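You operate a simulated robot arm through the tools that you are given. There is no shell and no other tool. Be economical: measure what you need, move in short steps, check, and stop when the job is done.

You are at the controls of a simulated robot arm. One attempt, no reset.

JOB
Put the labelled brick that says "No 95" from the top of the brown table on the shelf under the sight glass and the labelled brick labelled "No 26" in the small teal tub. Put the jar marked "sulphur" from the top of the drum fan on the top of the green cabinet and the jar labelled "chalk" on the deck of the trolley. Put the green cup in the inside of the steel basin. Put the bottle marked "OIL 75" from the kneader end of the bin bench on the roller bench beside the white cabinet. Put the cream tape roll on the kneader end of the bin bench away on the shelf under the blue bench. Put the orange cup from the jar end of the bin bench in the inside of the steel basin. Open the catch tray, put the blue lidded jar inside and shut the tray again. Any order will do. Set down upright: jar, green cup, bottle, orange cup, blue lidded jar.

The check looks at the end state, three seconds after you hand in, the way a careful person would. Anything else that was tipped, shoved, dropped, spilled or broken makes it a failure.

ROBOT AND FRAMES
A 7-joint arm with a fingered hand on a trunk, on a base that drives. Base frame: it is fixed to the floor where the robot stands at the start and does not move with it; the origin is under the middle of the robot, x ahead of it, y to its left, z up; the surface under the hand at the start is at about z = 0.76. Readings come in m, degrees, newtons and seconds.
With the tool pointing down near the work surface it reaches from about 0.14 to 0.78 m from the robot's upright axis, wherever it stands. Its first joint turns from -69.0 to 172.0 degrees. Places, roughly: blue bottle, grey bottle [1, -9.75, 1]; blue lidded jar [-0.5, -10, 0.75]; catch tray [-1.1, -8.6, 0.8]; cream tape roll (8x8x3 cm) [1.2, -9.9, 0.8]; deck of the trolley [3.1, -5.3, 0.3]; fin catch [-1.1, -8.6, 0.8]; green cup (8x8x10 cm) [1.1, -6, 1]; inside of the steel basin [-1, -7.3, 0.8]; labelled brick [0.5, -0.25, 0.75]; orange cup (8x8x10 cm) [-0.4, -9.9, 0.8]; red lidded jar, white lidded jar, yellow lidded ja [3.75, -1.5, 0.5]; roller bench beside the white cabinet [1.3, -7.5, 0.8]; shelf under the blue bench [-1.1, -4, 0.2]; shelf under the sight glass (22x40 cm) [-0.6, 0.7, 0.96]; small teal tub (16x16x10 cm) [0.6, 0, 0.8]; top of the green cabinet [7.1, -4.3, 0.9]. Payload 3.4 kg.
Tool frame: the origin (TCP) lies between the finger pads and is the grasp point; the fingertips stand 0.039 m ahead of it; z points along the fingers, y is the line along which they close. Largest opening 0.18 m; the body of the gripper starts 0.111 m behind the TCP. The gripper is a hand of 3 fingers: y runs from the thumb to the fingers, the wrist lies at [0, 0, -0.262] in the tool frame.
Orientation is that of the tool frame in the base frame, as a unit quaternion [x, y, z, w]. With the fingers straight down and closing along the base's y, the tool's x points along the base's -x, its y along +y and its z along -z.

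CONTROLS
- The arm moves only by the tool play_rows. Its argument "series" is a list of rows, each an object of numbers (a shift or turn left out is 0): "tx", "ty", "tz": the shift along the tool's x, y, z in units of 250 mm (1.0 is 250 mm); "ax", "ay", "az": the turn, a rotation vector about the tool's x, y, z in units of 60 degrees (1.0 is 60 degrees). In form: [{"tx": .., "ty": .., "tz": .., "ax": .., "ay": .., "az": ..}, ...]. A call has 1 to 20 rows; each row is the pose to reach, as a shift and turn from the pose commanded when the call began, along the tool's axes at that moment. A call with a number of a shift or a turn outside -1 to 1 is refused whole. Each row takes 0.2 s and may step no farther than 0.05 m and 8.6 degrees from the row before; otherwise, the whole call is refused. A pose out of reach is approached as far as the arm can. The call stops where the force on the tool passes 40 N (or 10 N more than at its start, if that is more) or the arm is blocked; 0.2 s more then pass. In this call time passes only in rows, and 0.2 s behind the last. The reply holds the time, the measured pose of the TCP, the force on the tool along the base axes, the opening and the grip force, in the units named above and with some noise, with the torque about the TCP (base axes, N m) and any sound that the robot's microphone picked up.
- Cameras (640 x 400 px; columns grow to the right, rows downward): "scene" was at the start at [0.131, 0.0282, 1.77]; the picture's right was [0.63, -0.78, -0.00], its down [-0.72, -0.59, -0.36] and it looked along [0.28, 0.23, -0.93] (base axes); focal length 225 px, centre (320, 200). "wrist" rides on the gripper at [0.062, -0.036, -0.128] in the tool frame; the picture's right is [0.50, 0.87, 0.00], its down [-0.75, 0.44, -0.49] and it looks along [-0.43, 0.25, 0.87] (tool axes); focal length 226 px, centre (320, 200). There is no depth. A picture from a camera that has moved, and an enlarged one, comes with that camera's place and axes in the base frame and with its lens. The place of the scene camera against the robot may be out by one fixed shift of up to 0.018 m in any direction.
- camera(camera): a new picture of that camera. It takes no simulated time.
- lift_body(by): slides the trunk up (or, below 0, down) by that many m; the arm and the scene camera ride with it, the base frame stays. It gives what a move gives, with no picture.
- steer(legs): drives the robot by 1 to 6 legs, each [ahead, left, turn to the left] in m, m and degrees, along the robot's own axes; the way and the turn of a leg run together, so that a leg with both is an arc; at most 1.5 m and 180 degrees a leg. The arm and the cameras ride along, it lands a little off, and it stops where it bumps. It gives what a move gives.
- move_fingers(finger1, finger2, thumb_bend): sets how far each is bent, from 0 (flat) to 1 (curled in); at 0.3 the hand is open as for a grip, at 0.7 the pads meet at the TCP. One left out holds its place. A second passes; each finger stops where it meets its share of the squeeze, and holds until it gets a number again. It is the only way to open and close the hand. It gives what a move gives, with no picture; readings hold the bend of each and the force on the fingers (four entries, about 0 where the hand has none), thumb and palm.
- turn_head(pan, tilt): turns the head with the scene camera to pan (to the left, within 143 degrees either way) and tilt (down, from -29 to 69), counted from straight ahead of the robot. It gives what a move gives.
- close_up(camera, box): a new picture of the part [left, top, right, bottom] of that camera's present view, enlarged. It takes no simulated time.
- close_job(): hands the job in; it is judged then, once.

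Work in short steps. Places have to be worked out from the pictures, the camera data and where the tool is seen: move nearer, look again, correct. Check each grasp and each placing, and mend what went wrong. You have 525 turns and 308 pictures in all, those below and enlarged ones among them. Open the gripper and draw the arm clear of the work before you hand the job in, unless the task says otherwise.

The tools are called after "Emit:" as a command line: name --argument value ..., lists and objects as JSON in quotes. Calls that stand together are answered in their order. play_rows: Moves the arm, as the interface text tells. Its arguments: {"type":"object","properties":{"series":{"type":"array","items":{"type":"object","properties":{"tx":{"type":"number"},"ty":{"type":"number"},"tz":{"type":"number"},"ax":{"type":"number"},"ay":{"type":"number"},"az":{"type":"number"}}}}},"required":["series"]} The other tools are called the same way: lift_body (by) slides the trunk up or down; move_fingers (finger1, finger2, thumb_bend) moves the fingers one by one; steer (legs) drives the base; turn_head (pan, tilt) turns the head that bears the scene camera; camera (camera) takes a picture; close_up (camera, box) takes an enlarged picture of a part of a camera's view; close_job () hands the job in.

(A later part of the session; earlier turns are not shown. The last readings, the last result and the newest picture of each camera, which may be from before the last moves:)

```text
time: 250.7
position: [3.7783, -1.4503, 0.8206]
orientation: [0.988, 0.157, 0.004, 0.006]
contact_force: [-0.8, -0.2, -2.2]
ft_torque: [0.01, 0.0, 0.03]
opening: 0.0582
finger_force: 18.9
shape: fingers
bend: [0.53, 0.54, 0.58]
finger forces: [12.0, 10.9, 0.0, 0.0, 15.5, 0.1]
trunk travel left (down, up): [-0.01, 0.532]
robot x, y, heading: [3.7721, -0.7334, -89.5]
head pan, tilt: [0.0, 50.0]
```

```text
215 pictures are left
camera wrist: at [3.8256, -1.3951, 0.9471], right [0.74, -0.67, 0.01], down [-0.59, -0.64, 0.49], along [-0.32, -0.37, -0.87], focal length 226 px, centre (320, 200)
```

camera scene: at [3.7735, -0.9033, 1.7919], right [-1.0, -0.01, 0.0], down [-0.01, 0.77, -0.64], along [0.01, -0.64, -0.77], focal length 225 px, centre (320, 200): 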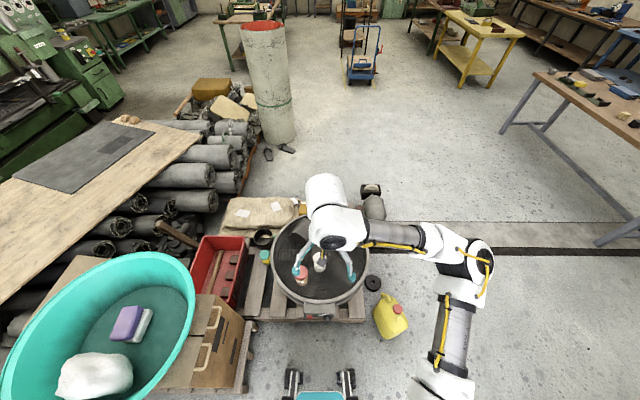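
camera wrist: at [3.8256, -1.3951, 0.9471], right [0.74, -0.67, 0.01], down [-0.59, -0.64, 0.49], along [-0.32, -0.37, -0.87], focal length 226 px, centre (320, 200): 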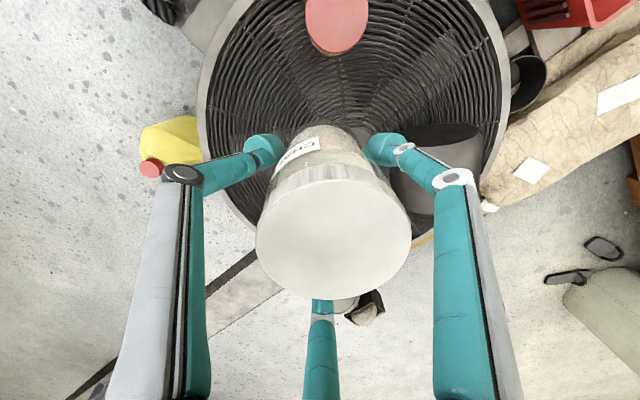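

Chalk held upright. I raise the trunk, tuck, and drive to the trolley.

Emit:
lift_body --by 0.24

Emit:
play_rows --series '[{"tx": 0.06, "ty": -0.18, "tz": -0.08}, {"tx": 0.12, "ty": -0.36, "tz": -0.16}, {"tx": 0.18, "ty": -0.54, "tz": -0.24}, {"tx": 0.24, "ty": -0.72, "tz": -0.32}, {"tx": 0.31, "ty": -0.9, "tz": -0.4}]'

Emit:
steer --legs '[[0, -0.48, 0], [0.2, -0.45, 0], [0.3, -0.4, 0], [1.4, 0, 0], [1.2, 0.5, 0]]'

Emit:
turn_head --pan 0 --tilt 35

Emit:
camera --camera "scene"

```text
time: 253.2
position: [3.7776, -1.452, 1.056]
orientation: [0.988, 0.156, 0.003, 0.003]
contact_force: [0.5, -0.4, -2.8]
ft_torque: [0.0, 0.0, 0.01]
opening: 0.0582
finger_force: 19.3
shape: fingers
bend: [0.53, 0.54, 0.58]
finger forces: [12.0, 10.9, 0.0, 0.0, 15.2, 0.1]
trunk travel left (down, up): [-0.25, 0.292]
robot x, y, heading: [3.7718, -0.7373, -89.3]
head pan, tilt: [0.0, 50.0]
```

```text
refused: row 1 steps farther than a row can; nothing moved
```

```text
time: 273.8
position: [2.9263, -4.5778, 1.0587]
orientation: [0.989, 0.147, 0.001, 0.005]
contact_force: [0.4, -1.0, -2.9]
ft_torque: [-0.01, 0.01, -0.01]
opening: 0.0582
finger_force: 18.7
shape: fingers
bend: [0.52, 0.54, 0.58]
finger forces: [12.1, 10.9, 0.0, 0.0, 14.9, 0.0]
trunk travel left (down, up): [-0.25, 0.292]
robot x, y, heading: [2.9292, -3.8615, -90.6]
head pan, tilt: [0.0, 50.0]
```

```text
time: 274.6
position: [2.9259, -4.5741, 1.0615]
orientation: [0.989, 0.147, 0.002, 0.007]
contact_force: [0.3, 0.2, -3.8]
ft_torque: [0.04, 0.04, -0.02]
opening: 0.0577
finger_force: 19.0
shape: fingers
bend: [0.52, 0.54, 0.59]
finger forces: [12.0, 10.6, 0.1, 0.0, 15.3, 0.0]
trunk travel left (down, up): [-0.25, 0.292]
robot x, y, heading: [2.932, -3.8642, -90.7]
head pan, tilt: [0.0, 35.0]
```

```text
214 pictures are left
camera scene: at [2.9323, -4.0434, 1.8132], right [-1.0, 0.01, 0.0], down [0.01, 0.58, -0.82], along [-0.01, -0.82, -0.58], focal length 225 px, centre (320, 200)
```

scene: 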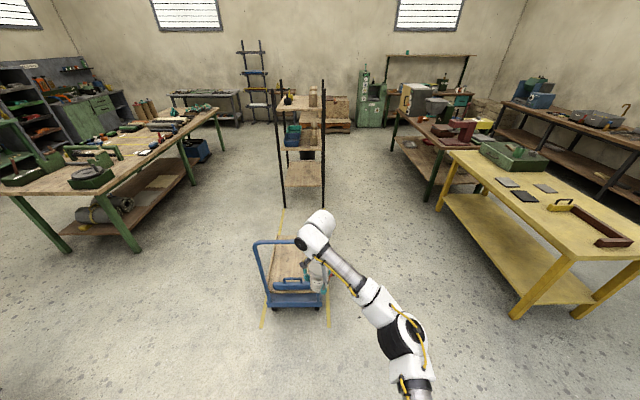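

The tuck had been refused (step too long), yet the drive went fine. I look closely at the trolley.

Emit:
close_up --camera "scene" --box '[230, 220, 360, 330]'

Emit:
camera --camera "wrist"

```text
3.64 times, centred on (295, 275) of scene
camera zoom: at [2.9323, -4.0434, 1.8132], right [-1.0, 0.01, 0.0], down [0.01, 0.58, -0.82], along [-0.01, -0.82, -0.58], focal length 819 px, centre (411, -73)
```

zoom: 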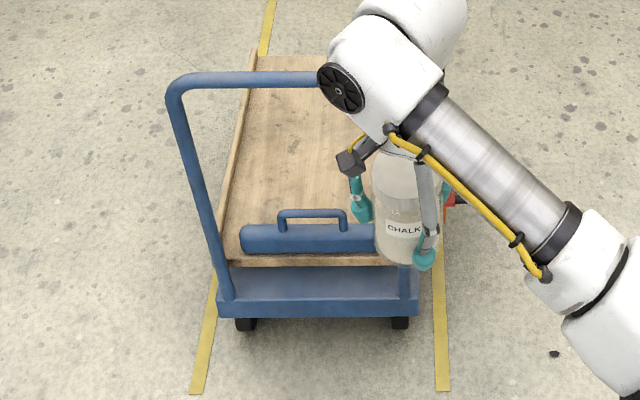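

```text
212 pictures are left
camera wrist: at [2.9743, -4.5192, 1.1877], right [0.73, -0.68, 0.01], down [-0.6, -0.63, 0.5], along [-0.33, -0.37, -0.87], focal length 226 px, centre (320, 200)
```

wrist: 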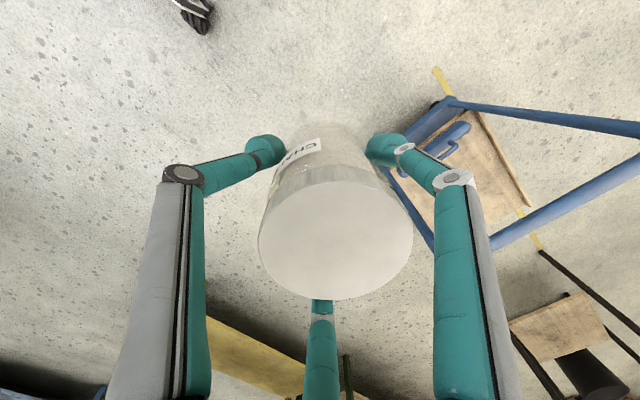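

The handle and a toolbox are at the near (north) end, the deck is free further south (deck x 2.9–3.32, y -4.95…-5.62). I tuck properly, then go to the trolley's west side and face +x.

Emit:
play_rows --series '[{"tx": 0.043, "ty": -0.14, "tz": -0.06}, {"tx": 0.086, "ty": -0.28, "tz": -0.12}, {"tx": 0.129, "ty": -0.42, "tz": -0.18}, {"tx": 0.172, "ty": -0.56, "tz": -0.24}, {"tx": 0.215, "ty": -0.7, "tz": -0.3}, {"tx": 0.256, "ty": -0.84, "tz": -0.36}]'

Emit:
steer --legs '[[0, -0.5, 0], [1.47, 0, 0], [0, 0, 90.7]]'

Emit:
turn_head --pan 0 --tilt 55

Emit:
camera --camera "scene"

Emit:
camera --camera "wrist"

```text
time: 276.0
position: [2.9199, -4.3512, 1.1482]
orientation: [0.989, 0.146, 0.003, 0.007]
contact_force: [-0.3, -0.3, -4.2]
ft_torque: [-0.01, 0.02, -0.02]
opening: 0.0578
finger_force: 19.0
shape: fingers
bend: [0.52, 0.54, 0.59]
finger forces: [12.0, 10.4, 0.0, 0.0, 14.9, 0.1]
trunk travel left (down, up): [-0.25, 0.292]
robot x, y, heading: [2.9309, -3.8616, -90.3]
head pan, tilt: [0.0, 35.0]
```

```text
time: 289.8
position: [2.919, -5.3493, 1.1488]
orientation: [0.588, 0.809, 0.009, 0.001]
contact_force: [0.2, -0.9, -2.5]
ft_torque: [0.02, 0.07, -0.02]
opening: 0.0573
finger_force: 18.4
shape: fingers
bend: [0.52, 0.54, 0.59]
finger forces: [11.8, 10.7, 0.0, 0.1, 14.3, 0.0]
trunk travel left (down, up): [-0.25, 0.292]
robot x, y, heading: [2.4262, -5.3438, 0.9]
head pan, tilt: [0.0, 35.0]
```

```text
time: 290.6
position: [2.915, -5.3471, 1.1503]
orientation: [0.588, 0.809, 0.009, 0.004]
contact_force: [0.0, -0.8, -3.4]
ft_torque: [0.01, 0.03, 0.01]
opening: 0.057
finger_force: 18.8
shape: fingers
bend: [0.52, 0.54, 0.59]
finger forces: [12.1, 10.9, 0.0, 0.1, 14.9, 0.0]
trunk travel left (down, up): [-0.25, 0.292]
robot x, y, heading: [2.428, -5.3461, 0.4]
head pan, tilt: [0.0, 55.0]
```

```text
211 pictures are left
camera scene: at [2.5881, -5.3562, 1.7853], right [0.01, -1.0, -0.01], down [-0.82, -0.01, -0.57], along [0.57, 0.01, -0.82], focal length 225 px, centre (320, 200)
```

scene: 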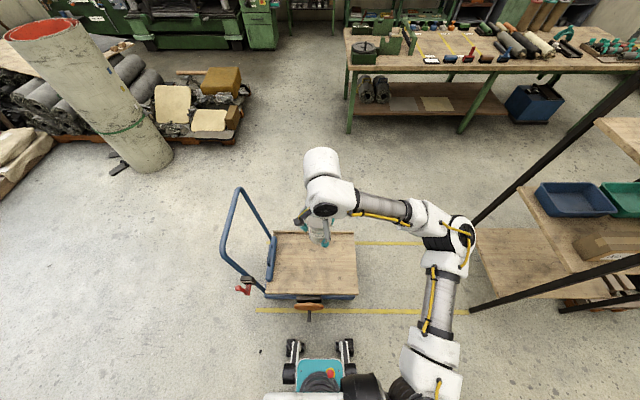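

```text
210 pictures are left
camera wrist: at [2.8602, -5.2998, 1.2761], right [0.67, 0.74, 0.02], down [0.64, -0.59, 0.5], along [0.38, -0.32, -0.87], focal length 226 px, centre (320, 200)
```

wrist: 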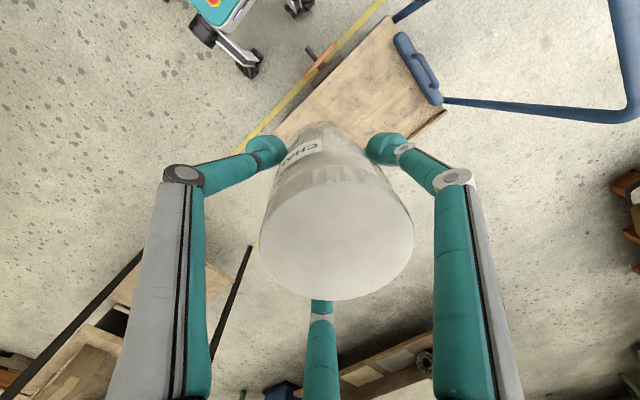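

I extend over the deck at [3.10, -5.38], lower the trunk, then descend.

Emit:
play_rows --series '[{"tx": -0.07, "ty": 0.13}, {"tx": -0.14, "ty": 0.26}, {"tx": -0.21, "ty": 0.4}, {"tx": -0.28, "ty": 0.53}, {"tx": -0.354, "ty": 0.663}]'

Emit:
lift_body --by -0.245

Emit:
play_rows --series '[{"tz": 0.18}, {"tz": 0.36}, {"tz": 0.54}, {"tz": 0.7}, {"tz": 0.85}, {"tz": 1.0}]'

Emit:
camera --camera "scene"

Emit:
camera --camera "wrist"

```text
time: 291.8
position: [3.1013, -5.3753, 1.1506]
orientation: [0.587, 0.81, 0.007, 0.004]
contact_force: [-0.1, 0.0, -4.3]
ft_torque: [-0.06, 0.03, 0.01]
opening: 0.0571
finger_force: 19.2
shape: fingers
bend: [0.52, 0.54, 0.59]
finger forces: [12.1, 10.6, 0.0, 0.0, 14.5, 0.0]
trunk travel left (down, up): [-0.25, 0.292]
robot x, y, heading: [2.432, -5.3445, 0.5]
head pan, tilt: [0.0, 55.0]
```

```text
time: 294.3
position: [3.1001, -5.3754, 0.9086]
orientation: [0.588, 0.809, 0.009, 0.005]
contact_force: [-1.5, -0.3, -3.2]
ft_torque: [-0.04, 0.0, 0.0]
opening: 0.0572
finger_force: 19.2
shape: fingers
bend: [0.52, 0.54, 0.59]
finger forces: [12.1, 10.7, 0.0, 0.0, 14.6, 0.1]
trunk travel left (down, up): [-0.005, 0.537]
robot x, y, heading: [2.4308, -5.3464, 0.9]
head pan, tilt: [0.0, 55.0]
```

```text
time: 295.7
position: [3.106, -5.3737, 0.6562]
orientation: [0.588, 0.809, 0.008, 0.004]
contact_force: [-0.4, 0.6, -3.2]
ft_torque: [-0.01, 0.0, -0.02]
opening: 0.0571
finger_force: 18.3
shape: fingers
bend: [0.52, 0.54, 0.59]
finger forces: [12.0, 10.5, 0.1, 0.0, 14.3, 0.0]
trunk travel left (down, up): [-0.005, 0.537]
robot x, y, heading: [2.4276, -5.3409, 0.6]
head pan, tilt: [0.0, 55.0]
```

```text
209 pictures are left
camera scene: at [2.9712, -5.3466, 1.4588], right [0.01, -1.0, 0.0], down [-0.82, -0.01, -0.57], along [0.57, 0.01, -0.82], focal length 225 px, centre (320, 200)
```

scene: 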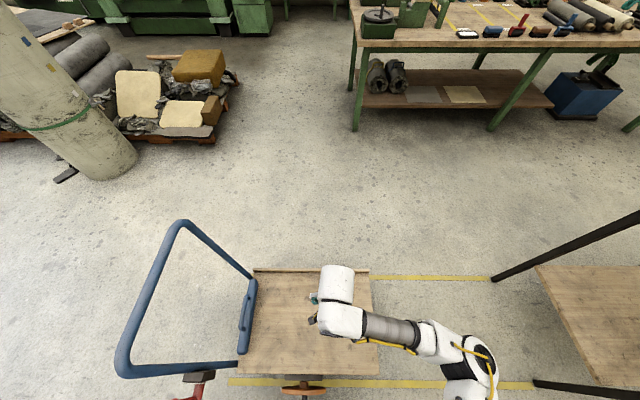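

```text
208 pictures are left
camera wrist: at [3.0497, -5.3262, 0.7812], right [0.67, 0.74, 0.02], down [0.64, -0.59, 0.5], along [0.38, -0.32, -0.87], focal length 226 px, centre (320, 200)
```

wrist: 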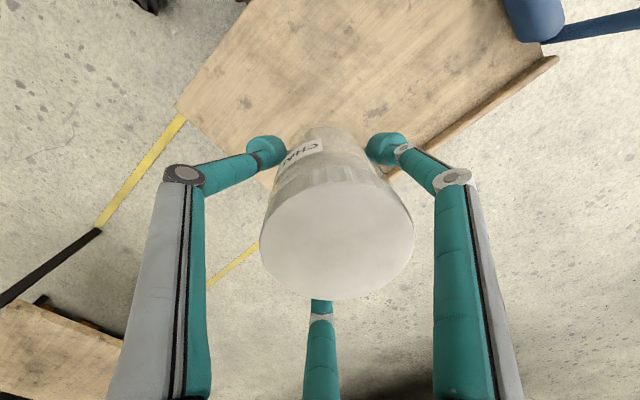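

Emit:
play_rows --series '[{"tz": 0.18}, {"tz": 0.36}, {"tz": 0.54}, {"tz": 0.7}, {"tz": 0.82}, {"tz": 0.92}, {"tz": 1.0}]'

Emit:
camera --camera "wrist"

Emit:
close_up --camera "scene" --box '[220, 240, 420, 400]'

```text
time: 297.3
position: [3.1077, -5.3709, 0.4058]
orientation: [0.588, 0.809, 0.007, 0.004]
contact_force: [-0.6, 0.7, -2.7]
ft_torque: [0.03, 0.01, -0.03]
opening: 0.0568
finger_force: 18.3
shape: fingers
bend: [0.52, 0.54, 0.59]
finger forces: [12.1, 10.4, 0.0, 0.1, 14.2, 0.0]
trunk travel left (down, up): [-0.005, 0.537]
robot x, y, heading: [2.4254, -5.3452, 0.6]
head pan, tilt: [0.0, 55.0]
```

```text
207 pictures are left
camera wrist: at [3.0527, -5.3239, 0.5326], right [0.67, 0.74, 0.02], down [0.64, -0.59, 0.5], along [0.38, -0.32, -0.87], focal length 226 px, centre (320, 200)
```

wrist: 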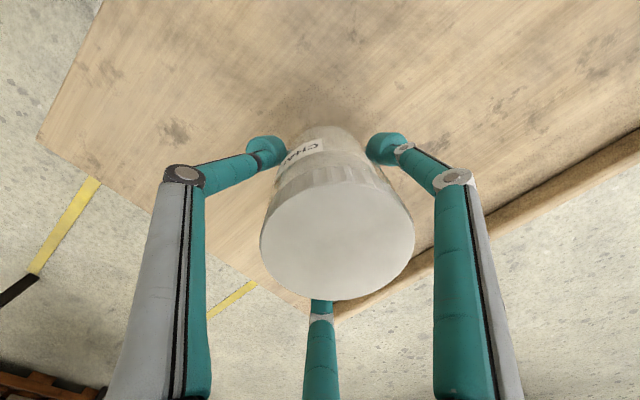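

```text
2.50 times, centred on (320, 320) of scene
camera zoom: at [2.9699, -5.3459, 1.4594], right [0.01, -1.0, 0.0], down [-0.82, -0.01, -0.57], along [0.57, 0.01, -0.82], focal length 563 px, centre (320, -100)
```

zoom: 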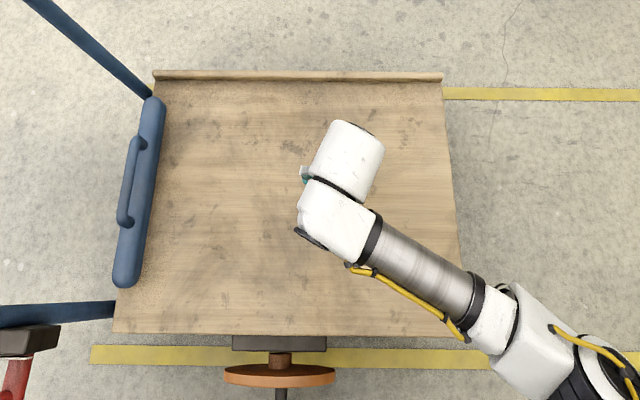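

Emit:
play_rows --series '[{"tz": 0.08}, {"tz": 0.16}, {"tz": 0.22}]'

Emit:
play_rows --series '[{"tz": 0.015}, {"tz": 0.03}, {"tz": 0.04}]'

```text
time: 298.1
position: [3.1108, -5.3707, 0.3569]
orientation: [0.589, 0.808, 0.01, 0.007]
contact_force: [-4.2, -1.3, 27.4]
ft_torque: [-0.06, 0.18, -0.05]
opening: 0.0569
finger_force: 20.6
shape: fingers
bend: [0.53, 0.55, 0.6]
finger forces: [12.5, 11.5, 0.0, 0.0, 16.9, 0.0]
trunk travel left (down, up): [-0.005, 0.537]
robot x, y, heading: [2.4248, -5.3415, 0.6]
head pan, tilt: [0.0, 55.0]
```

```text
time: 298.9
position: [3.1095, -5.3713, 0.3456]
orientation: [0.588, 0.809, 0.009, 0.006]
contact_force: [-4.7, -2.4, 34.9]
ft_torque: [0.02, 0.05, 0.0]
opening: 0.0566
finger_force: 24.3
shape: fingers
bend: [0.53, 0.55, 0.61]
finger forces: [16.7, 15.2, 0.0, 0.0, 17.1, 0.0]
trunk travel left (down, up): [-0.005, 0.537]
robot x, y, heading: [2.4289, -5.344, 0.9]
head pan, tilt: [0.0, 55.0]
```

It is already in contact (35 N), so I ease off before releasing.

Emit:
play_rows --series '[{"tz": -0.02}, {"tz": -0.035}]'

Emit:
camera --camera "wrist"

```text
time: 299.5
position: [3.1077, -5.372, 0.3486]
orientation: [0.587, 0.81, 0.006, 0.002]
contact_force: [2.7, 0.6, 3.1]
ft_torque: [0.03, -0.17, 0.0]
opening: 0.0563
finger_force: 19.1
shape: fingers
bend: [0.52, 0.54, 0.61]
finger forces: [12.9, 11.5, 0.0, 0.1, 13.0, 0.0]
trunk travel left (down, up): [-0.005, 0.537]
robot x, y, heading: [2.4282, -5.3451, 0.8]
head pan, tilt: [0.0, 55.0]
```

```text
205 pictures are left
camera wrist: at [3.0525, -5.3238, 0.4747], right [0.67, 0.74, 0.01], down [0.64, -0.58, 0.5], along [0.37, -0.32, -0.87], focal length 226 px, centre (320, 200)
```

wrist: 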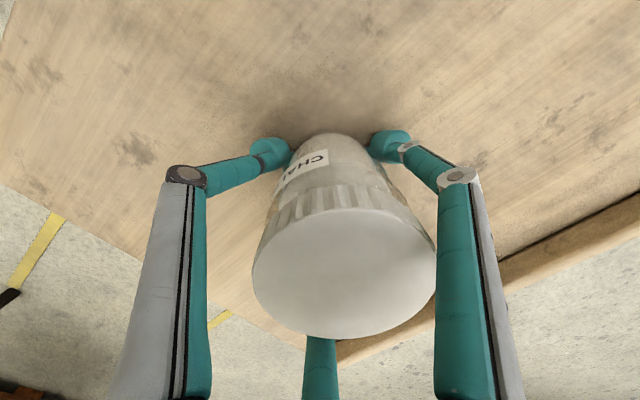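

Emit:
move_fingers --finger1 0.36 --finger2 0.36 --thumb_bend 0.36

Emit:
play_rows --series '[{"tz": -0.1}, {"tz": -0.25}, {"tz": -0.4}, {"tz": -0.55}, {"tz": -0.7}, {"tz": -0.85}, {"tz": -1.0}]'

Emit:
camera --camera "wrist"

```text
time: 300.5
position: [3.1093, -5.3712, 0.3512]
orientation: [0.588, 0.809, 0.008, 0.004]
contact_force: [0.6, 0.0, 0.2]
ft_torque: [0.01, 0.01, 0.03]
opening: 0.1279
finger_force: 0.1
shape: fingers
bend: [0.36, 0.36, 0.36]
finger forces: [0.1, 0.0, 0.0, 0.0, 0.0, 0.1]
trunk travel left (down, up): [-0.005, 0.537]
robot x, y, heading: [2.428, -5.3435, 0.9]
head pan, tilt: [0.0, 55.0]
```

```text
time: 302.1
position: [3.1051, -5.3741, 0.6018]
orientation: [0.588, 0.809, 0.007, 0.004]
contact_force: [-0.2, 0.3, 0.5]
ft_torque: [0.03, 0.02, 0.0]
opening: 0.1278
finger_force: 0.2
shape: fingers
bend: [0.36, 0.36, 0.36]
finger forces: [0.0, 0.0, 0.1, 0.1, 0.1, 0.1]
trunk travel left (down, up): [-0.005, 0.537]
robot x, y, heading: [2.4271, -5.3432, 0.7]
head pan, tilt: [0.0, 55.0]
```

```text
204 pictures are left
camera wrist: at [3.0495, -5.3256, 0.7277], right [0.67, 0.74, 0.02], down [0.64, -0.59, 0.5], along [0.38, -0.32, -0.87], focal length 226 px, centre (320, 200)
```

wrist: 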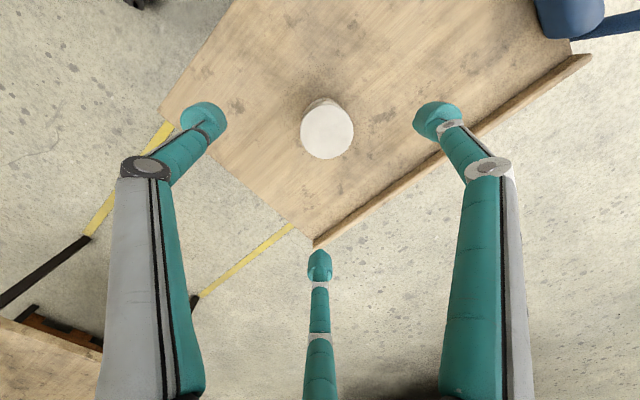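

The chalk jar stands on the deck. I raise and tuck, then turn to face -x to look for the green cup.

Emit:
lift_body --by 0.245

Emit:
play_rows --series '[{"tx": 0.05, "ty": -0.15, "tz": -0.1}, {"tx": 0.1, "ty": -0.3, "tz": -0.2}, {"tx": 0.15, "ty": -0.46, "tz": -0.3}, {"tx": 0.2, "ty": -0.61, "tz": -0.4}, {"tx": 0.25, "ty": -0.76, "tz": -0.5}, {"tx": 0.25, "ty": -0.76, "tz": -0.66}, {"tx": 0.25, "ty": -0.76, "tz": -0.82}, {"tx": 0.25, "ty": -0.76, "tz": -1.0}]'

Emit:
steer --legs '[[-0.05, 0.5, 0], [0, 0, 179]]'

Emit:
turn_head --pan 20 --tilt 25

Emit:
camera --camera "scene"

```text
time: 304.7
position: [3.1057, -5.3732, 0.8449]
orientation: [0.587, 0.809, 0.008, 0.003]
contact_force: [0.9, 0.9, 0.5]
ft_torque: [0.01, 0.01, 0.0]
opening: 0.128
finger_force: 0.1
shape: fingers
bend: [0.36, 0.36, 0.36]
finger forces: [0.1, 0.1, 0.0, 0.0, 0.1, 0.1]
trunk travel left (down, up): [-0.25, 0.292]
robot x, y, heading: [2.4278, -5.3456, 0.5]
head pan, tilt: [0.0, 55.0]
```

```text
time: 306.5
position: [2.8992, -5.3731, 1.0926]
orientation: [0.587, 0.81, 0.007, 0.004]
contact_force: [-0.4, -1.1, -0.1]
ft_torque: [0.0, -0.03, 0.03]
opening: 0.1281
finger_force: 0.0
shape: fingers
bend: [0.36, 0.36, 0.36]
finger forces: [0.0, 0.1, 0.0, 0.1, 0.1, 0.0]
trunk travel left (down, up): [-0.25, 0.292]
robot x, y, heading: [2.4266, -5.3441, 0.5]
head pan, tilt: [0.0, 55.0]
```

```text
time: 316.6
position: [1.9007, -4.7879, 1.0924]
orientation: [0.795, -0.607, -0.003, 0.007]
contact_force: [0.2, -0.5, 0.7]
ft_torque: [0.03, -0.01, -0.01]
opening: 0.1281
finger_force: 0.1
shape: fingers
bend: [0.36, 0.36, 0.36]
finger forces: [0.1, 0.1, 0.0, 0.0, 0.1, 0.0]
trunk travel left (down, up): [-0.25, 0.292]
robot x, y, heading: [2.3723, -4.8449, 177.7]
head pan, tilt: [0.0, 55.0]
```

```text
time: 317.6
position: [1.9021, -4.795, 1.0937]
orientation: [0.795, -0.607, -0.007, 0.006]
contact_force: [0.0, 0.1, -0.1]
ft_torque: [-0.01, -0.01, -0.03]
opening: 0.1281
finger_force: 0.0
shape: fingers
bend: [0.36, 0.36, 0.36]
finger forces: [0.1, 0.0, 0.1, 0.0, 0.0, 0.0]
trunk travel left (down, up): [-0.25, 0.292]
robot x, y, heading: [2.373, -4.8385, 178.0]
head pan, tilt: [20.0, 25.0]
```

```text
203 pictures are left
camera scene: at [2.1993, -4.8673, 1.8293], right [-0.31, 0.95, 0.0], down [0.41, 0.13, -0.91], along [-0.86, -0.28, -0.43], focal length 225 px, centre (320, 200)
```

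scene: 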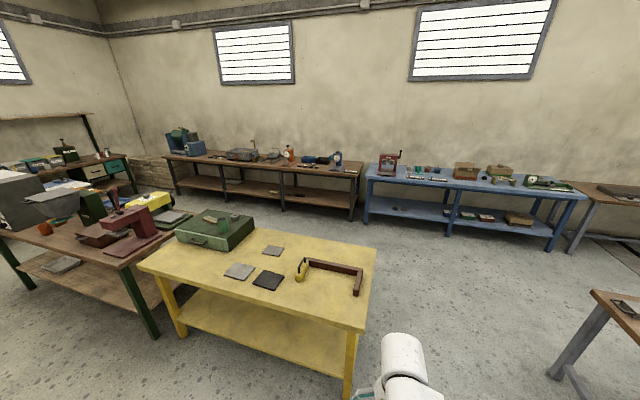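

Emit:
close_up --camera "scene" --box '[0, 140, 200, 280]'

Emit:
close_up --camera "scene" --box '[150, 120, 370, 260]'

```text
2.86 times, centred on (100, 210) of scene
camera zoom: at [2.1993, -4.8673, 1.8293], right [-0.31, 0.95, 0.0], down [0.41, 0.13, -0.91], along [-0.86, -0.28, -0.43], focal length 644 px, centre (949, 171)
```

zoom: 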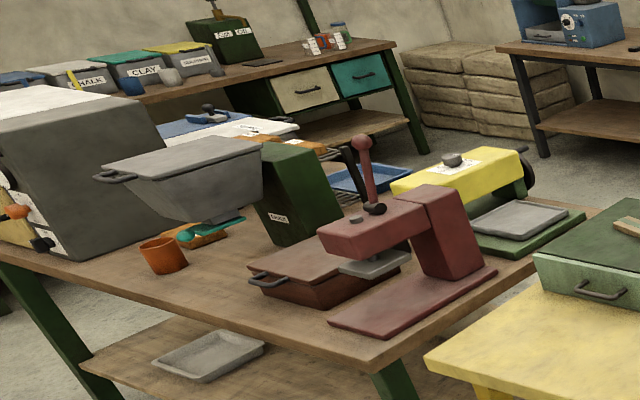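

```text
2.86 times, centred on (260, 190) of scene
camera zoom: at [2.1993, -4.8673, 1.8293], right [-0.31, 0.95, 0.0], down [0.41, 0.13, -0.91], along [-0.86, -0.28, -0.43], focal length 644 px, centre (491, 229)
```

zoom: 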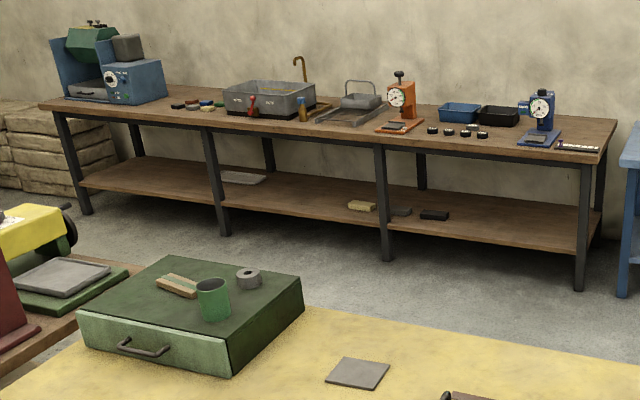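

The green cup stands on the green box on the yellow table, about [1.1, -5.96]. I raise the hand and drive to the table's east side in front of it.

Emit:
play_rows --series '[{"tz": -0.18}, {"tz": -0.36}, {"tz": -0.54}, {"tz": -0.7}]'

Emit:
steer --legs '[[0, 1.12, 2], [0.5, 0, 0]]'

Emit:
turn_head --pan 0 --tilt 50

Emit:
camera --camera "scene"

Emit:
camera --camera "wrist"

```text
time: 318.6
position: [1.9087, -4.7926, 1.2684]
orientation: [0.795, -0.606, -0.007, 0.006]
contact_force: [1.3, -0.8, 0.4]
ft_torque: [-0.02, 0.01, -0.05]
opening: 0.1282
finger_force: 0.1
shape: fingers
bend: [0.36, 0.36, 0.36]
finger forces: [0.0, 0.0, 0.0, 0.0, 0.1, 0.1]
trunk travel left (down, up): [-0.25, 0.292]
robot x, y, heading: [2.3723, -4.8436, 178.0]
head pan, tilt: [20.0, 25.0]
```

```text
time: 326.9
position: [1.3818, -5.9284, 1.2671]
orientation: [0.805, -0.593, -0.006, 0.006]
contact_force: [0.0, -0.5, 0.3]
ft_torque: [-0.07, 0.03, 0.01]
opening: 0.1281
finger_force: 0.0
shape: fingers
bend: [0.36, 0.36, 0.36]
finger forces: [0.0, 0.0, 0.1, 0.0, 0.0, 0.1]
trunk travel left (down, up): [-0.25, 0.292]
robot x, y, heading: [1.8501, -5.9636, 179.7]
head pan, tilt: [20.0, 25.0]
```

```text
time: 327.8
position: [1.3857, -5.9297, 1.2678]
orientation: [0.804, -0.594, -0.007, 0.007]
contact_force: [-0.3, 0.1, -0.3]
ft_torque: [0.03, -0.01, -0.01]
opening: 0.1282
finger_force: 0.1
shape: fingers
bend: [0.36, 0.36, 0.36]
finger forces: [0.1, 0.1, 0.1, 0.1, 0.0, 0.0]
trunk travel left (down, up): [-0.25, 0.292]
robot x, y, heading: [1.845, -5.9644, 179.5]
head pan, tilt: [0.0, 50.0]
```

```text
200 pictures are left
camera scene: at [1.6874, -5.9633, 1.7919], right [0.0, 1.0, 0.0], down [0.77, 0.0, -0.64], along [-0.64, 0.0, -0.77], focal length 225 px, centre (320, 200)
```

scene: 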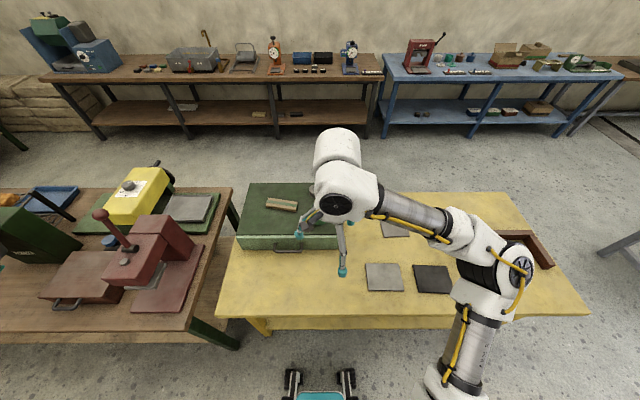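

```text
199 pictures are left
camera wrist: at [1.4413, -5.9787, 1.3949], right [-0.68, -0.73, 0.02], down [-0.63, 0.59, 0.5], along [-0.38, 0.33, -0.86], focal length 226 px, centre (320, 200)
```

wrist: 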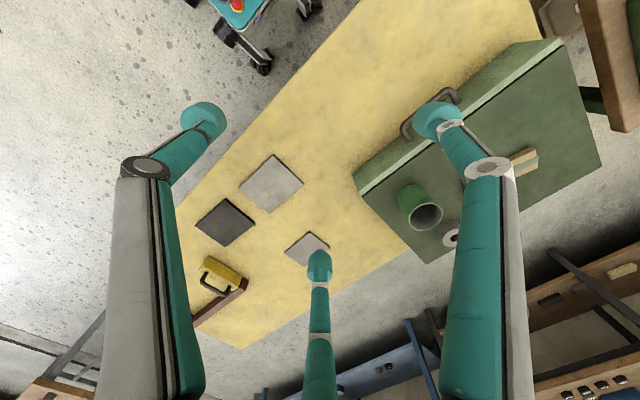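

Cup centre ≈ [1.12, -5.966]. I move above it.

Emit:
play_rows --series '[{"tx": -0.03, "ty": 0.16}, {"tx": -0.06, "ty": 0.33}, {"tx": -0.09, "ty": 0.5}, {"tx": -0.12, "ty": 0.67}, {"tx": -0.15, "ty": 0.84}, {"tx": -0.174, "ty": 1.0}]'

Emit:
camera --camera "wrist"

```text
time: 329.2
position: [1.1743, -5.9638, 1.2757]
orientation: [0.805, -0.593, -0.01, 0.007]
contact_force: [0.2, -0.3, -0.2]
ft_torque: [0.08, 0.03, -0.03]
opening: 0.1284
finger_force: 0.1
shape: fingers
bend: [0.36, 0.36, 0.36]
finger forces: [0.0, 0.1, 0.0, 0.0, 0.0, 0.0]
out of reach, approached as far as the arm can: row 5, 6
trunk travel left (down, up): [-0.25, 0.292]
robot x, y, heading: [1.8507, -5.9621, 179.7]
head pan, tilt: [0.0, 50.0]
```

```text
198 pictures are left
camera wrist: at [1.2301, -6.0132, 1.4021], right [-0.68, -0.73, 0.01], down [-0.63, 0.59, 0.51], along [-0.38, 0.34, -0.86], focal length 226 px, centre (320, 200)
```

wrist: 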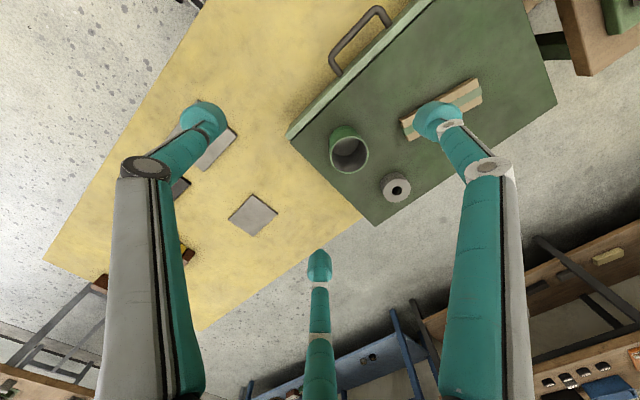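

At this height it is near the reach limit; I raise the trunk by 0.2 and drive 5 cm closer.

Emit:
lift_body --by 0.2

Emit:
steer --legs '[[0.05, 0, 0]]'

Emit:
play_rows --series '[{"tz": 0.16}, {"tz": 0.32}, {"tz": 0.48}, {"tz": 0.64}, {"tz": 0.8}]'

Emit:
camera --camera "wrist"

```text
time: 331.3
position: [1.2259, -5.9545, 1.5455]
orientation: [0.803, -0.592, -0.054, 0.041]
contact_force: [0.7, 0.4, 0.7]
ft_torque: [-0.05, 0.01, -0.02]
opening: 0.1282
finger_force: 0.1
shape: fingers
bend: [0.36, 0.36, 0.36]
finger forces: [0.0, 0.1, 0.1, 0.0, 0.1, 0.0]
trunk travel left (down, up): [-0.45, 0.092]
robot x, y, heading: [1.85, -5.9622, 179.8]
head pan, tilt: [0.0, 50.0]
```

```text
time: 332.2
position: [1.1811, -5.9546, 1.5462]
orientation: [0.803, -0.592, -0.054, 0.043]
contact_force: [0.9, -0.5, 0.2]
ft_torque: [-0.06, 0.04, 0.0]
opening: 0.1282
finger_force: 0.0
shape: fingers
bend: [0.36, 0.36, 0.36]
finger forces: [0.0, 0.1, 0.0, 0.1, 0.0, 0.0]
trunk travel left (down, up): [-0.45, 0.092]
robot x, y, heading: [1.7979, -5.9648, 179.8]
head pan, tilt: [0.0, 50.0]
```

```text
time: 333.4
position: [1.1506, -5.9589, 1.3458]
orientation: [0.803, -0.593, -0.055, 0.041]
contact_force: [-0.5, 0.0, -0.4]
ft_torque: [-0.01, -0.03, 0.01]
opening: 0.1283
finger_force: 0.1
shape: fingers
bend: [0.36, 0.36, 0.36]
finger forces: [0.0, 0.1, 0.0, 0.0, 0.0, 0.1]
trunk travel left (down, up): [-0.45, 0.092]
robot x, y, heading: [1.8004, -5.9622, 179.6]
head pan, tilt: [0.0, 50.0]
```

```text
197 pictures are left
camera wrist: at [1.2206, -6.0078, 1.4651], right [-0.67, -0.73, 0.09], down [-0.56, 0.59, 0.57], along [-0.48, 0.33, -0.81], focal length 226 px, centre (320, 200)
```

wrist: 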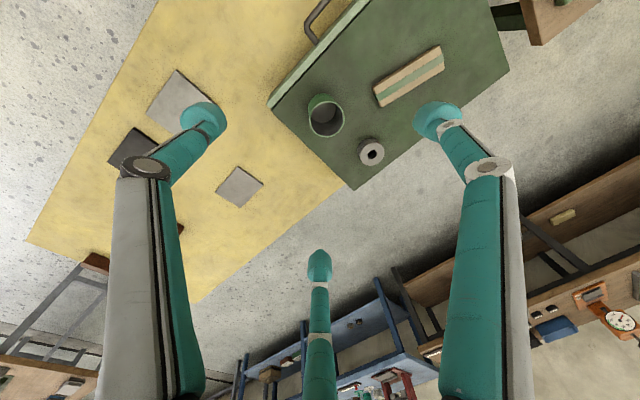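

I level the hand (it had tilted 8°) while moving above the cup.

Emit:
play_rows --series '[{"ax": 0.06, "ay": 0.02, "tx": 0.003, "ty": 0.012, "tz": 0.16}, {"ax": 0.125, "ay": 0.039, "tx": 0.006, "ty": 0.025, "tz": 0.32}, {"ax": 0.125, "ay": 0.039, "tx": 0.01, "ty": 0.038, "tz": 0.48}, {"ax": 0.125, "ay": 0.039, "tx": 0.013, "ty": 0.05, "tz": 0.63}, {"ax": 0.125, "ay": 0.039, "tx": 0.016, "ty": 0.058, "tz": 0.773}]'

Emit:
camera --camera "wrist"

```text
time: 334.6
position: [1.1111, -5.9647, 1.1576]
orientation: [0.805, -0.594, 0.001, 0.001]
contact_force: [0.0, 0.1, -0.4]
ft_torque: [-0.01, -0.02, -0.02]
opening: 0.1281
finger_force: 0.1
shape: fingers
bend: [0.36, 0.36, 0.36]
finger forces: [0.0, 0.0, 0.1, 0.1, 0.0, 0.1]
trunk travel left (down, up): [-0.45, 0.092]
robot x, y, heading: [1.7996, -5.9643, 179.6]
head pan, tilt: [0.0, 50.0]
```

```text
196 pictures are left
camera wrist: at [1.1648, -6.0136, 1.2844], right [-0.68, -0.73, 0.0], down [-0.64, 0.59, 0.49], along [-0.36, 0.33, -0.87], focal length 226 px, centre (320, 200)
```

wrist: 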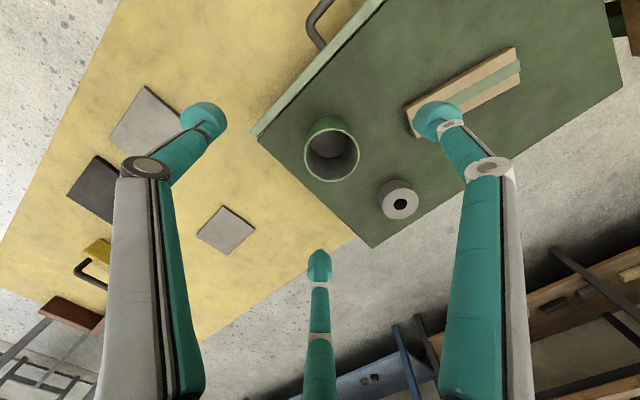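

Triangulated cup: [1.089, -5.962], rim z≈1.01. I correct and come down partly.

Emit:
play_rows --series '[{"tx": -0.02, "ty": 0.04, "tz": 0.13}, {"tx": -0.038, "ty": 0.08, "tz": 0.26}, {"tx": -0.038, "ty": 0.08, "tz": 0.36}]'

Emit:
camera --camera "wrist"

```text
time: 335.4
position: [1.0902, -5.9646, 1.0679]
orientation: [0.805, -0.593, -0.001, 0.002]
contact_force: [-0.2, 0.3, -0.1]
ft_torque: [-0.02, 0.0, 0.0]
opening: 0.1282
finger_force: 0.1
shape: fingers
bend: [0.36, 0.36, 0.36]
finger forces: [0.0, 0.0, 0.0, 0.0, 0.0, 0.0]
trunk travel left (down, up): [-0.45, 0.092]
robot x, y, heading: [1.7982, -5.964, 179.5]
head pan, tilt: [0.0, 50.0]
```

```text
195 pictures are left
camera wrist: at [1.1436, -6.0125, 1.1942], right [-0.68, -0.73, 0.0], down [-0.64, 0.59, 0.49], along [-0.36, 0.33, -0.87], focal length 226 px, centre (320, 200)
```

wrist: 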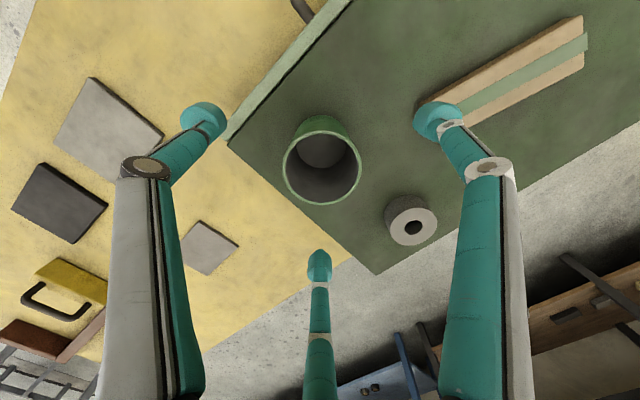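

Emit:
play_rows --series '[{"tx": -0.03, "ty": 0.024, "tz": 0.1}, {"tx": -0.03, "ty": 0.024, "tz": 0.2}, {"tx": -0.03, "ty": 0.024, "tz": 0.3}]'

Emit:
camera --camera "wrist"

```text
time: 336.2
position: [1.0827, -5.9586, 0.991]
orientation: [0.805, -0.593, 0.001, 0.0]
contact_force: [0.0, -0.9, 0.5]
ft_torque: [0.03, 0.0, 0.01]
opening: 0.128
finger_force: 0.1
shape: fingers
bend: [0.36, 0.36, 0.36]
finger forces: [0.1, 0.1, 0.1, 0.1, 0.1, 0.0]
trunk travel left (down, up): [-0.45, 0.092]
robot x, y, heading: [1.7994, -5.9651, 179.8]
head pan, tilt: [0.0, 50.0]
```

```text
194 pictures are left
camera wrist: at [1.1356, -6.0079, 1.1185], right [-0.68, -0.73, 0.0], down [-0.64, 0.59, 0.49], along [-0.36, 0.33, -0.87], focal length 226 px, centre (320, 200)
```

wrist: 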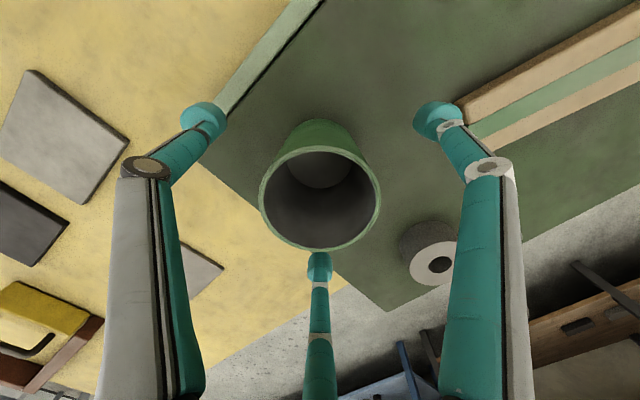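

Centred. Down 4.5 cm more and close on the cup.

Emit:
play_rows --series '[{"tz": 0.09}, {"tz": 0.18}]'

Emit:
move_fingers --finger1 0.7 --finger2 0.7 --thumb_bend 0.7

Emit:
camera --camera "wrist"

```text
time: 336.9
position: [1.0838, -5.9586, 0.9556]
orientation: [0.805, -0.593, -0.005, 0.007]
contact_force: [-3.1, 1.0, 33.6]
ft_torque: [-0.33, -0.47, 0.02]
opening: 0.1296
finger_force: 17.2
shape: fingers
bend: [0.37, 0.35, 0.37]
finger forces: [12.8, 5.7, 0.0, 0.0, 15.2, 0.0]
trunk travel left (down, up): [-0.45, 0.092]
robot x, y, heading: [1.7984, -5.9609, 179.6]
head pan, tilt: [0.0, 50.0]
```

```text
time: 337.3
position: [1.0798, -5.9618, 0.9596]
orientation: [0.806, -0.591, -0.008, 0.007]
contact_force: [4.6, 0.9, 37.1]
ft_torque: [-0.51, 0.78, 0.0]
opening: 0.0495
finger_force: 18.0
shape: fingers
bend: [0.49, 0.49, 0.7]
finger forces: [20.1, 17.2, 0.0, 0.0, 0.0, 0.1]
trunk travel left (down, up): [-0.45, 0.092]
robot x, y, heading: [1.8002, -5.9634, 179.7]
head pan, tilt: [0.0, 50.0]
stopped: the force on the tool passed its limit at 45 N (the readings are from after the stop); the commanded pose is now the measured one
```

```text
193 pictures are left
camera wrist: at [1.1356, -6.0099, 1.0856], right [-0.68, -0.74, 0.01], down [-0.63, 0.59, 0.5], along [-0.38, 0.33, -0.86], focal length 226 px, centre (320, 200)
```

wrist: 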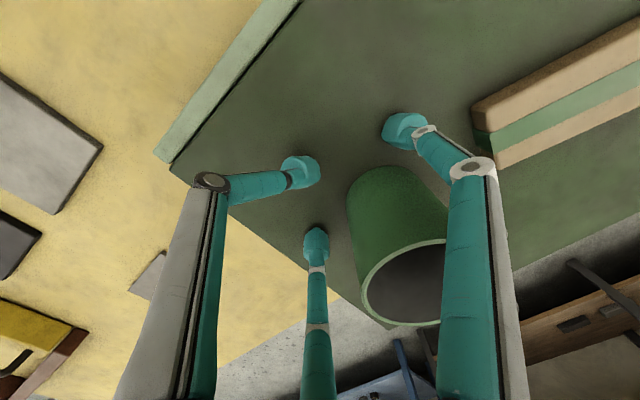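

The fingertips hit the box top before closing, and the cup slipped sideways out of the fingers. I rise carefully and inspect.

Emit:
play_rows --series '[{"tz": -0.04}, {"tz": -0.08}, {"tz": -0.2}, {"tz": -0.35}, {"tz": -0.5}]'

Emit:
camera --camera "wrist"

Emit:
camera --camera "scene"

```text
time: 338.5
position: [1.0829, -5.9598, 1.0764]
orientation: [0.805, -0.593, -0.002, 0.001]
contact_force: [0.0, 0.6, -0.7]
ft_torque: [-0.02, 0.05, 0.0]
opening: 0.046
finger_force: 0.1
shape: fingers
bend: [0.47, 0.47, 0.7]
finger forces: [0.0, 0.0, 0.0, 0.0, 0.0, 0.0]
trunk travel left (down, up): [-0.45, 0.092]
robot x, y, heading: [1.7991, -5.9644, 179.7]
head pan, tilt: [0.0, 50.0]
```

```text
192 pictures are left
camera wrist: at [1.1365, -6.009, 1.2028], right [-0.68, -0.73, 0.0], down [-0.64, 0.59, 0.5], along [-0.37, 0.33, -0.87], focal length 226 px, centre (320, 200)
```

wrist: 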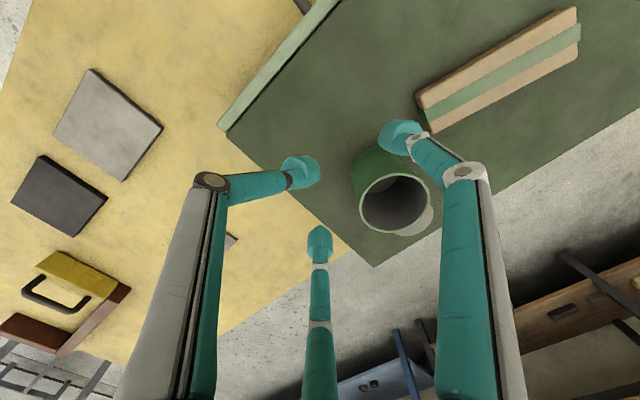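

```text
191 pictures are left
camera scene: at [1.7432, -5.9655, 1.9933], right [0.0, 1.0, 0.0], down [0.77, 0.0, -0.64], along [-0.64, 0.0, -0.77], focal length 225 px, centre (320, 200)
```

scene: 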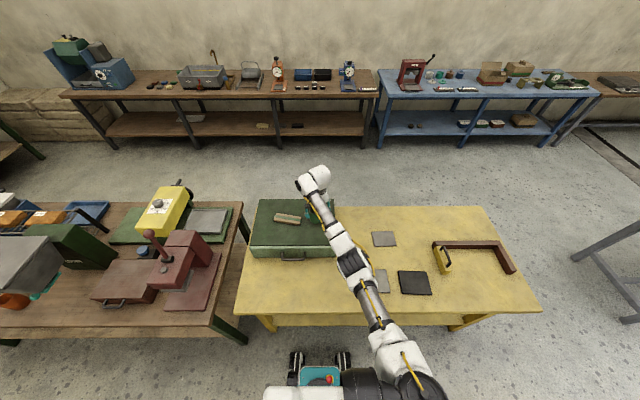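

Emit:
close_up --camera "wrist" --box '[330, 130, 460, 260]'

Emit:
close_up --camera "scene" --box '[240, 180, 370, 270]'

```text
3.08 times, centred on (395, 195) of wrist
camera zoom: at [1.1365, -6.009, 1.2028], right [-0.68, -0.73, 0.0], down [-0.64, 0.59, 0.5], along [-0.37, 0.33, -0.87], focal length 696 px, centre (89, 215)
```

zoom: 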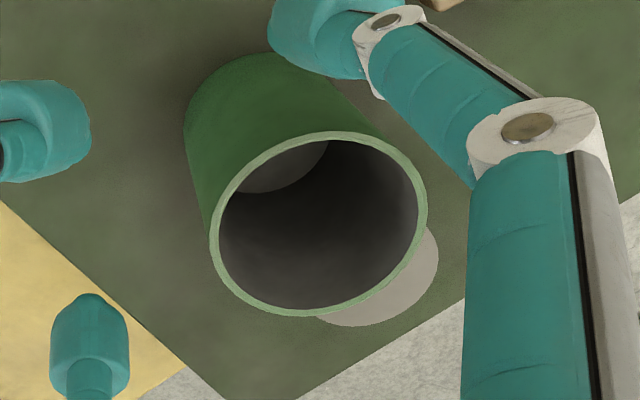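

```text
4.44 times, centred on (305, 225) of scene
camera zoom: at [1.7432, -5.9655, 1.9933], right [0.0, 1.0, 0.0], down [0.77, 0.0, -0.64], along [-0.64, 0.0, -0.77], focal length 1001 px, centre (387, 89)
```

zoom: 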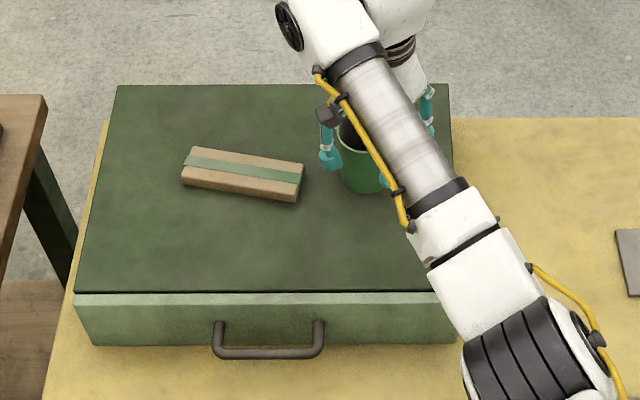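

The cup is still upright at about [1.0, -5.987] next to the grey roll (which did not move). The box top is z≈0.917, rim ≈1.006. I open, drive 5 cm nearer and align with thumb towards me so the fingers straddle the roll side.

Emit:
move_fingers --finger1 0.33 --finger2 0.33 --thumb_bend 0.33

Emit:
steer --legs '[[0.05, 0, 0]]'

Emit:
camera --camera "wrist"

```text
time: 339.5
position: [1.082, -5.9598, 1.0756]
orientation: [0.805, -0.593, -0.002, 0.001]
contact_force: [0.1, 0.2, 0.0]
ft_torque: [0.05, 0.03, 0.01]
opening: 0.1397
finger_force: 0.1
shape: fingers
bend: [0.33, 0.33, 0.33]
finger forces: [0.0, 0.1, 0.1, 0.1, 0.0, 0.1]
trunk travel left (down, up): [-0.45, 0.092]
robot x, y, heading: [1.7977, -5.967, 179.7]
head pan, tilt: [0.0, 50.0]
```

```text
time: 340.5
position: [1.0317, -5.9589, 1.0744]
orientation: [0.805, -0.593, -0.002, 0.002]
contact_force: [-0.3, -0.7, 0.2]
ft_torque: [-0.01, -0.03, -0.02]
opening: 0.1399
finger_force: 0.0
shape: fingers
bend: [0.33, 0.33, 0.33]
finger forces: [0.0, 0.1, 0.0, 0.0, 0.0, 0.1]
trunk travel left (down, up): [-0.45, 0.092]
robot x, y, heading: [1.7483, -5.9654, 179.6]
head pan, tilt: [0.0, 50.0]
```

```text
188 pictures are left
camera wrist: at [1.0851, -6.0081, 1.2015], right [-0.68, -0.73, 0.0], down [-0.64, 0.59, 0.5], along [-0.37, 0.33, -0.87], focal length 226 px, centre (320, 200)
```

wrist: 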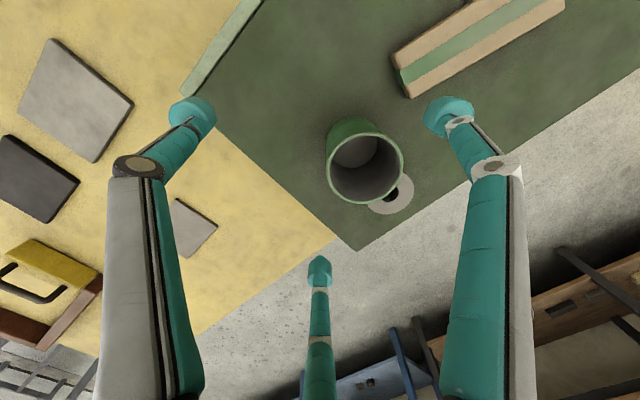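

Emit:
play_rows --series '[{"tx": 0.023, "ty": 0.05, "az": 0.095}, {"tx": 0.046, "ty": 0.1, "az": 0.19}, {"tx": 0.07, "ty": 0.155, "az": 0.283}]'

Emit:
camera --camera "wrist"

```text
time: 341.3
position: [1.0053, -5.9901, 1.0781]
orientation: [0.708, -0.706, -0.003, 0.003]
contact_force: [-0.2, -0.4, 0.1]
ft_torque: [-0.01, 0.02, 0.0]
opening: 0.1397
finger_force: 0.1
shape: fingers
bend: [0.33, 0.33, 0.33]
finger forces: [0.1, 0.0, 0.0, 0.0, 0.0, 0.0]
out of reach, approached as far as the arm can: row 3
trunk travel left (down, up): [-0.45, 0.092]
robot x, y, heading: [1.7516, -5.9647, 179.7]
head pan, tilt: [0.0, 50.0]
```

```text
187 pictures are left
camera wrist: at [1.0429, -6.0517, 1.2045], right [-0.86, -0.5, 0.01], down [-0.43, 0.75, 0.5], along [-0.26, 0.43, -0.87], focal length 226 px, centre (320, 200)
```

wrist: 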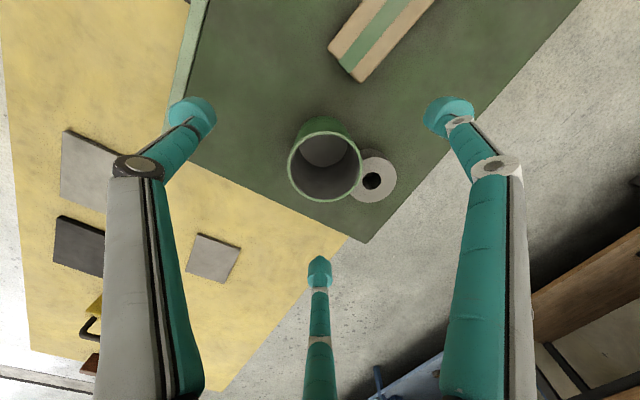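

The roll lies between the two fingers' directions. I descend to z≈0.975.

Emit:
play_rows --series '[{"tz": 0.1}, {"tz": 0.2, "ty": 0.015}, {"tz": 0.3, "ty": 0.02}, {"tz": 0.39, "ty": 0.02}]'

Emit:
camera --camera "wrist"

```text
time: 342.3
position: [1.0097, -5.9849, 0.9782]
orientation: [0.709, -0.705, -0.003, 0.002]
contact_force: [0.1, 0.1, -0.3]
ft_torque: [0.02, 0.02, -0.02]
opening: 0.14
finger_force: 0.0
shape: fingers
bend: [0.33, 0.33, 0.33]
finger forces: [0.1, 0.1, 0.1, 0.0, 0.0, 0.1]
out of reach, approached as far as the arm can: row 3, 4
trunk travel left (down, up): [-0.45, 0.092]
robot x, y, heading: [1.7514, -5.9624, 179.9]
head pan, tilt: [0.0, 50.0]
```

```text
186 pictures are left
camera wrist: at [1.046, -6.0475, 1.1053], right [-0.86, -0.5, 0.01], down [-0.44, 0.75, 0.5], along [-0.25, 0.43, -0.87], focal length 226 px, centre (320, 200)
```

wrist: 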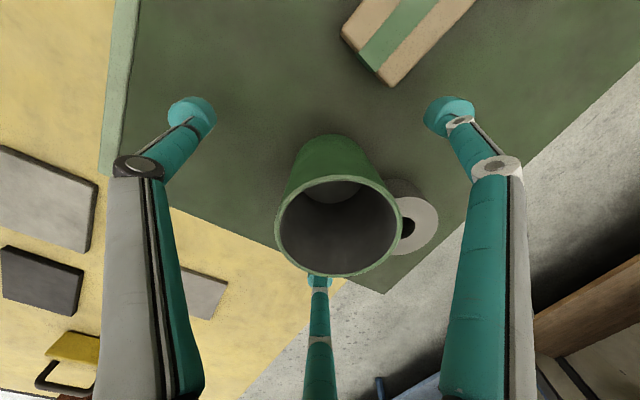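

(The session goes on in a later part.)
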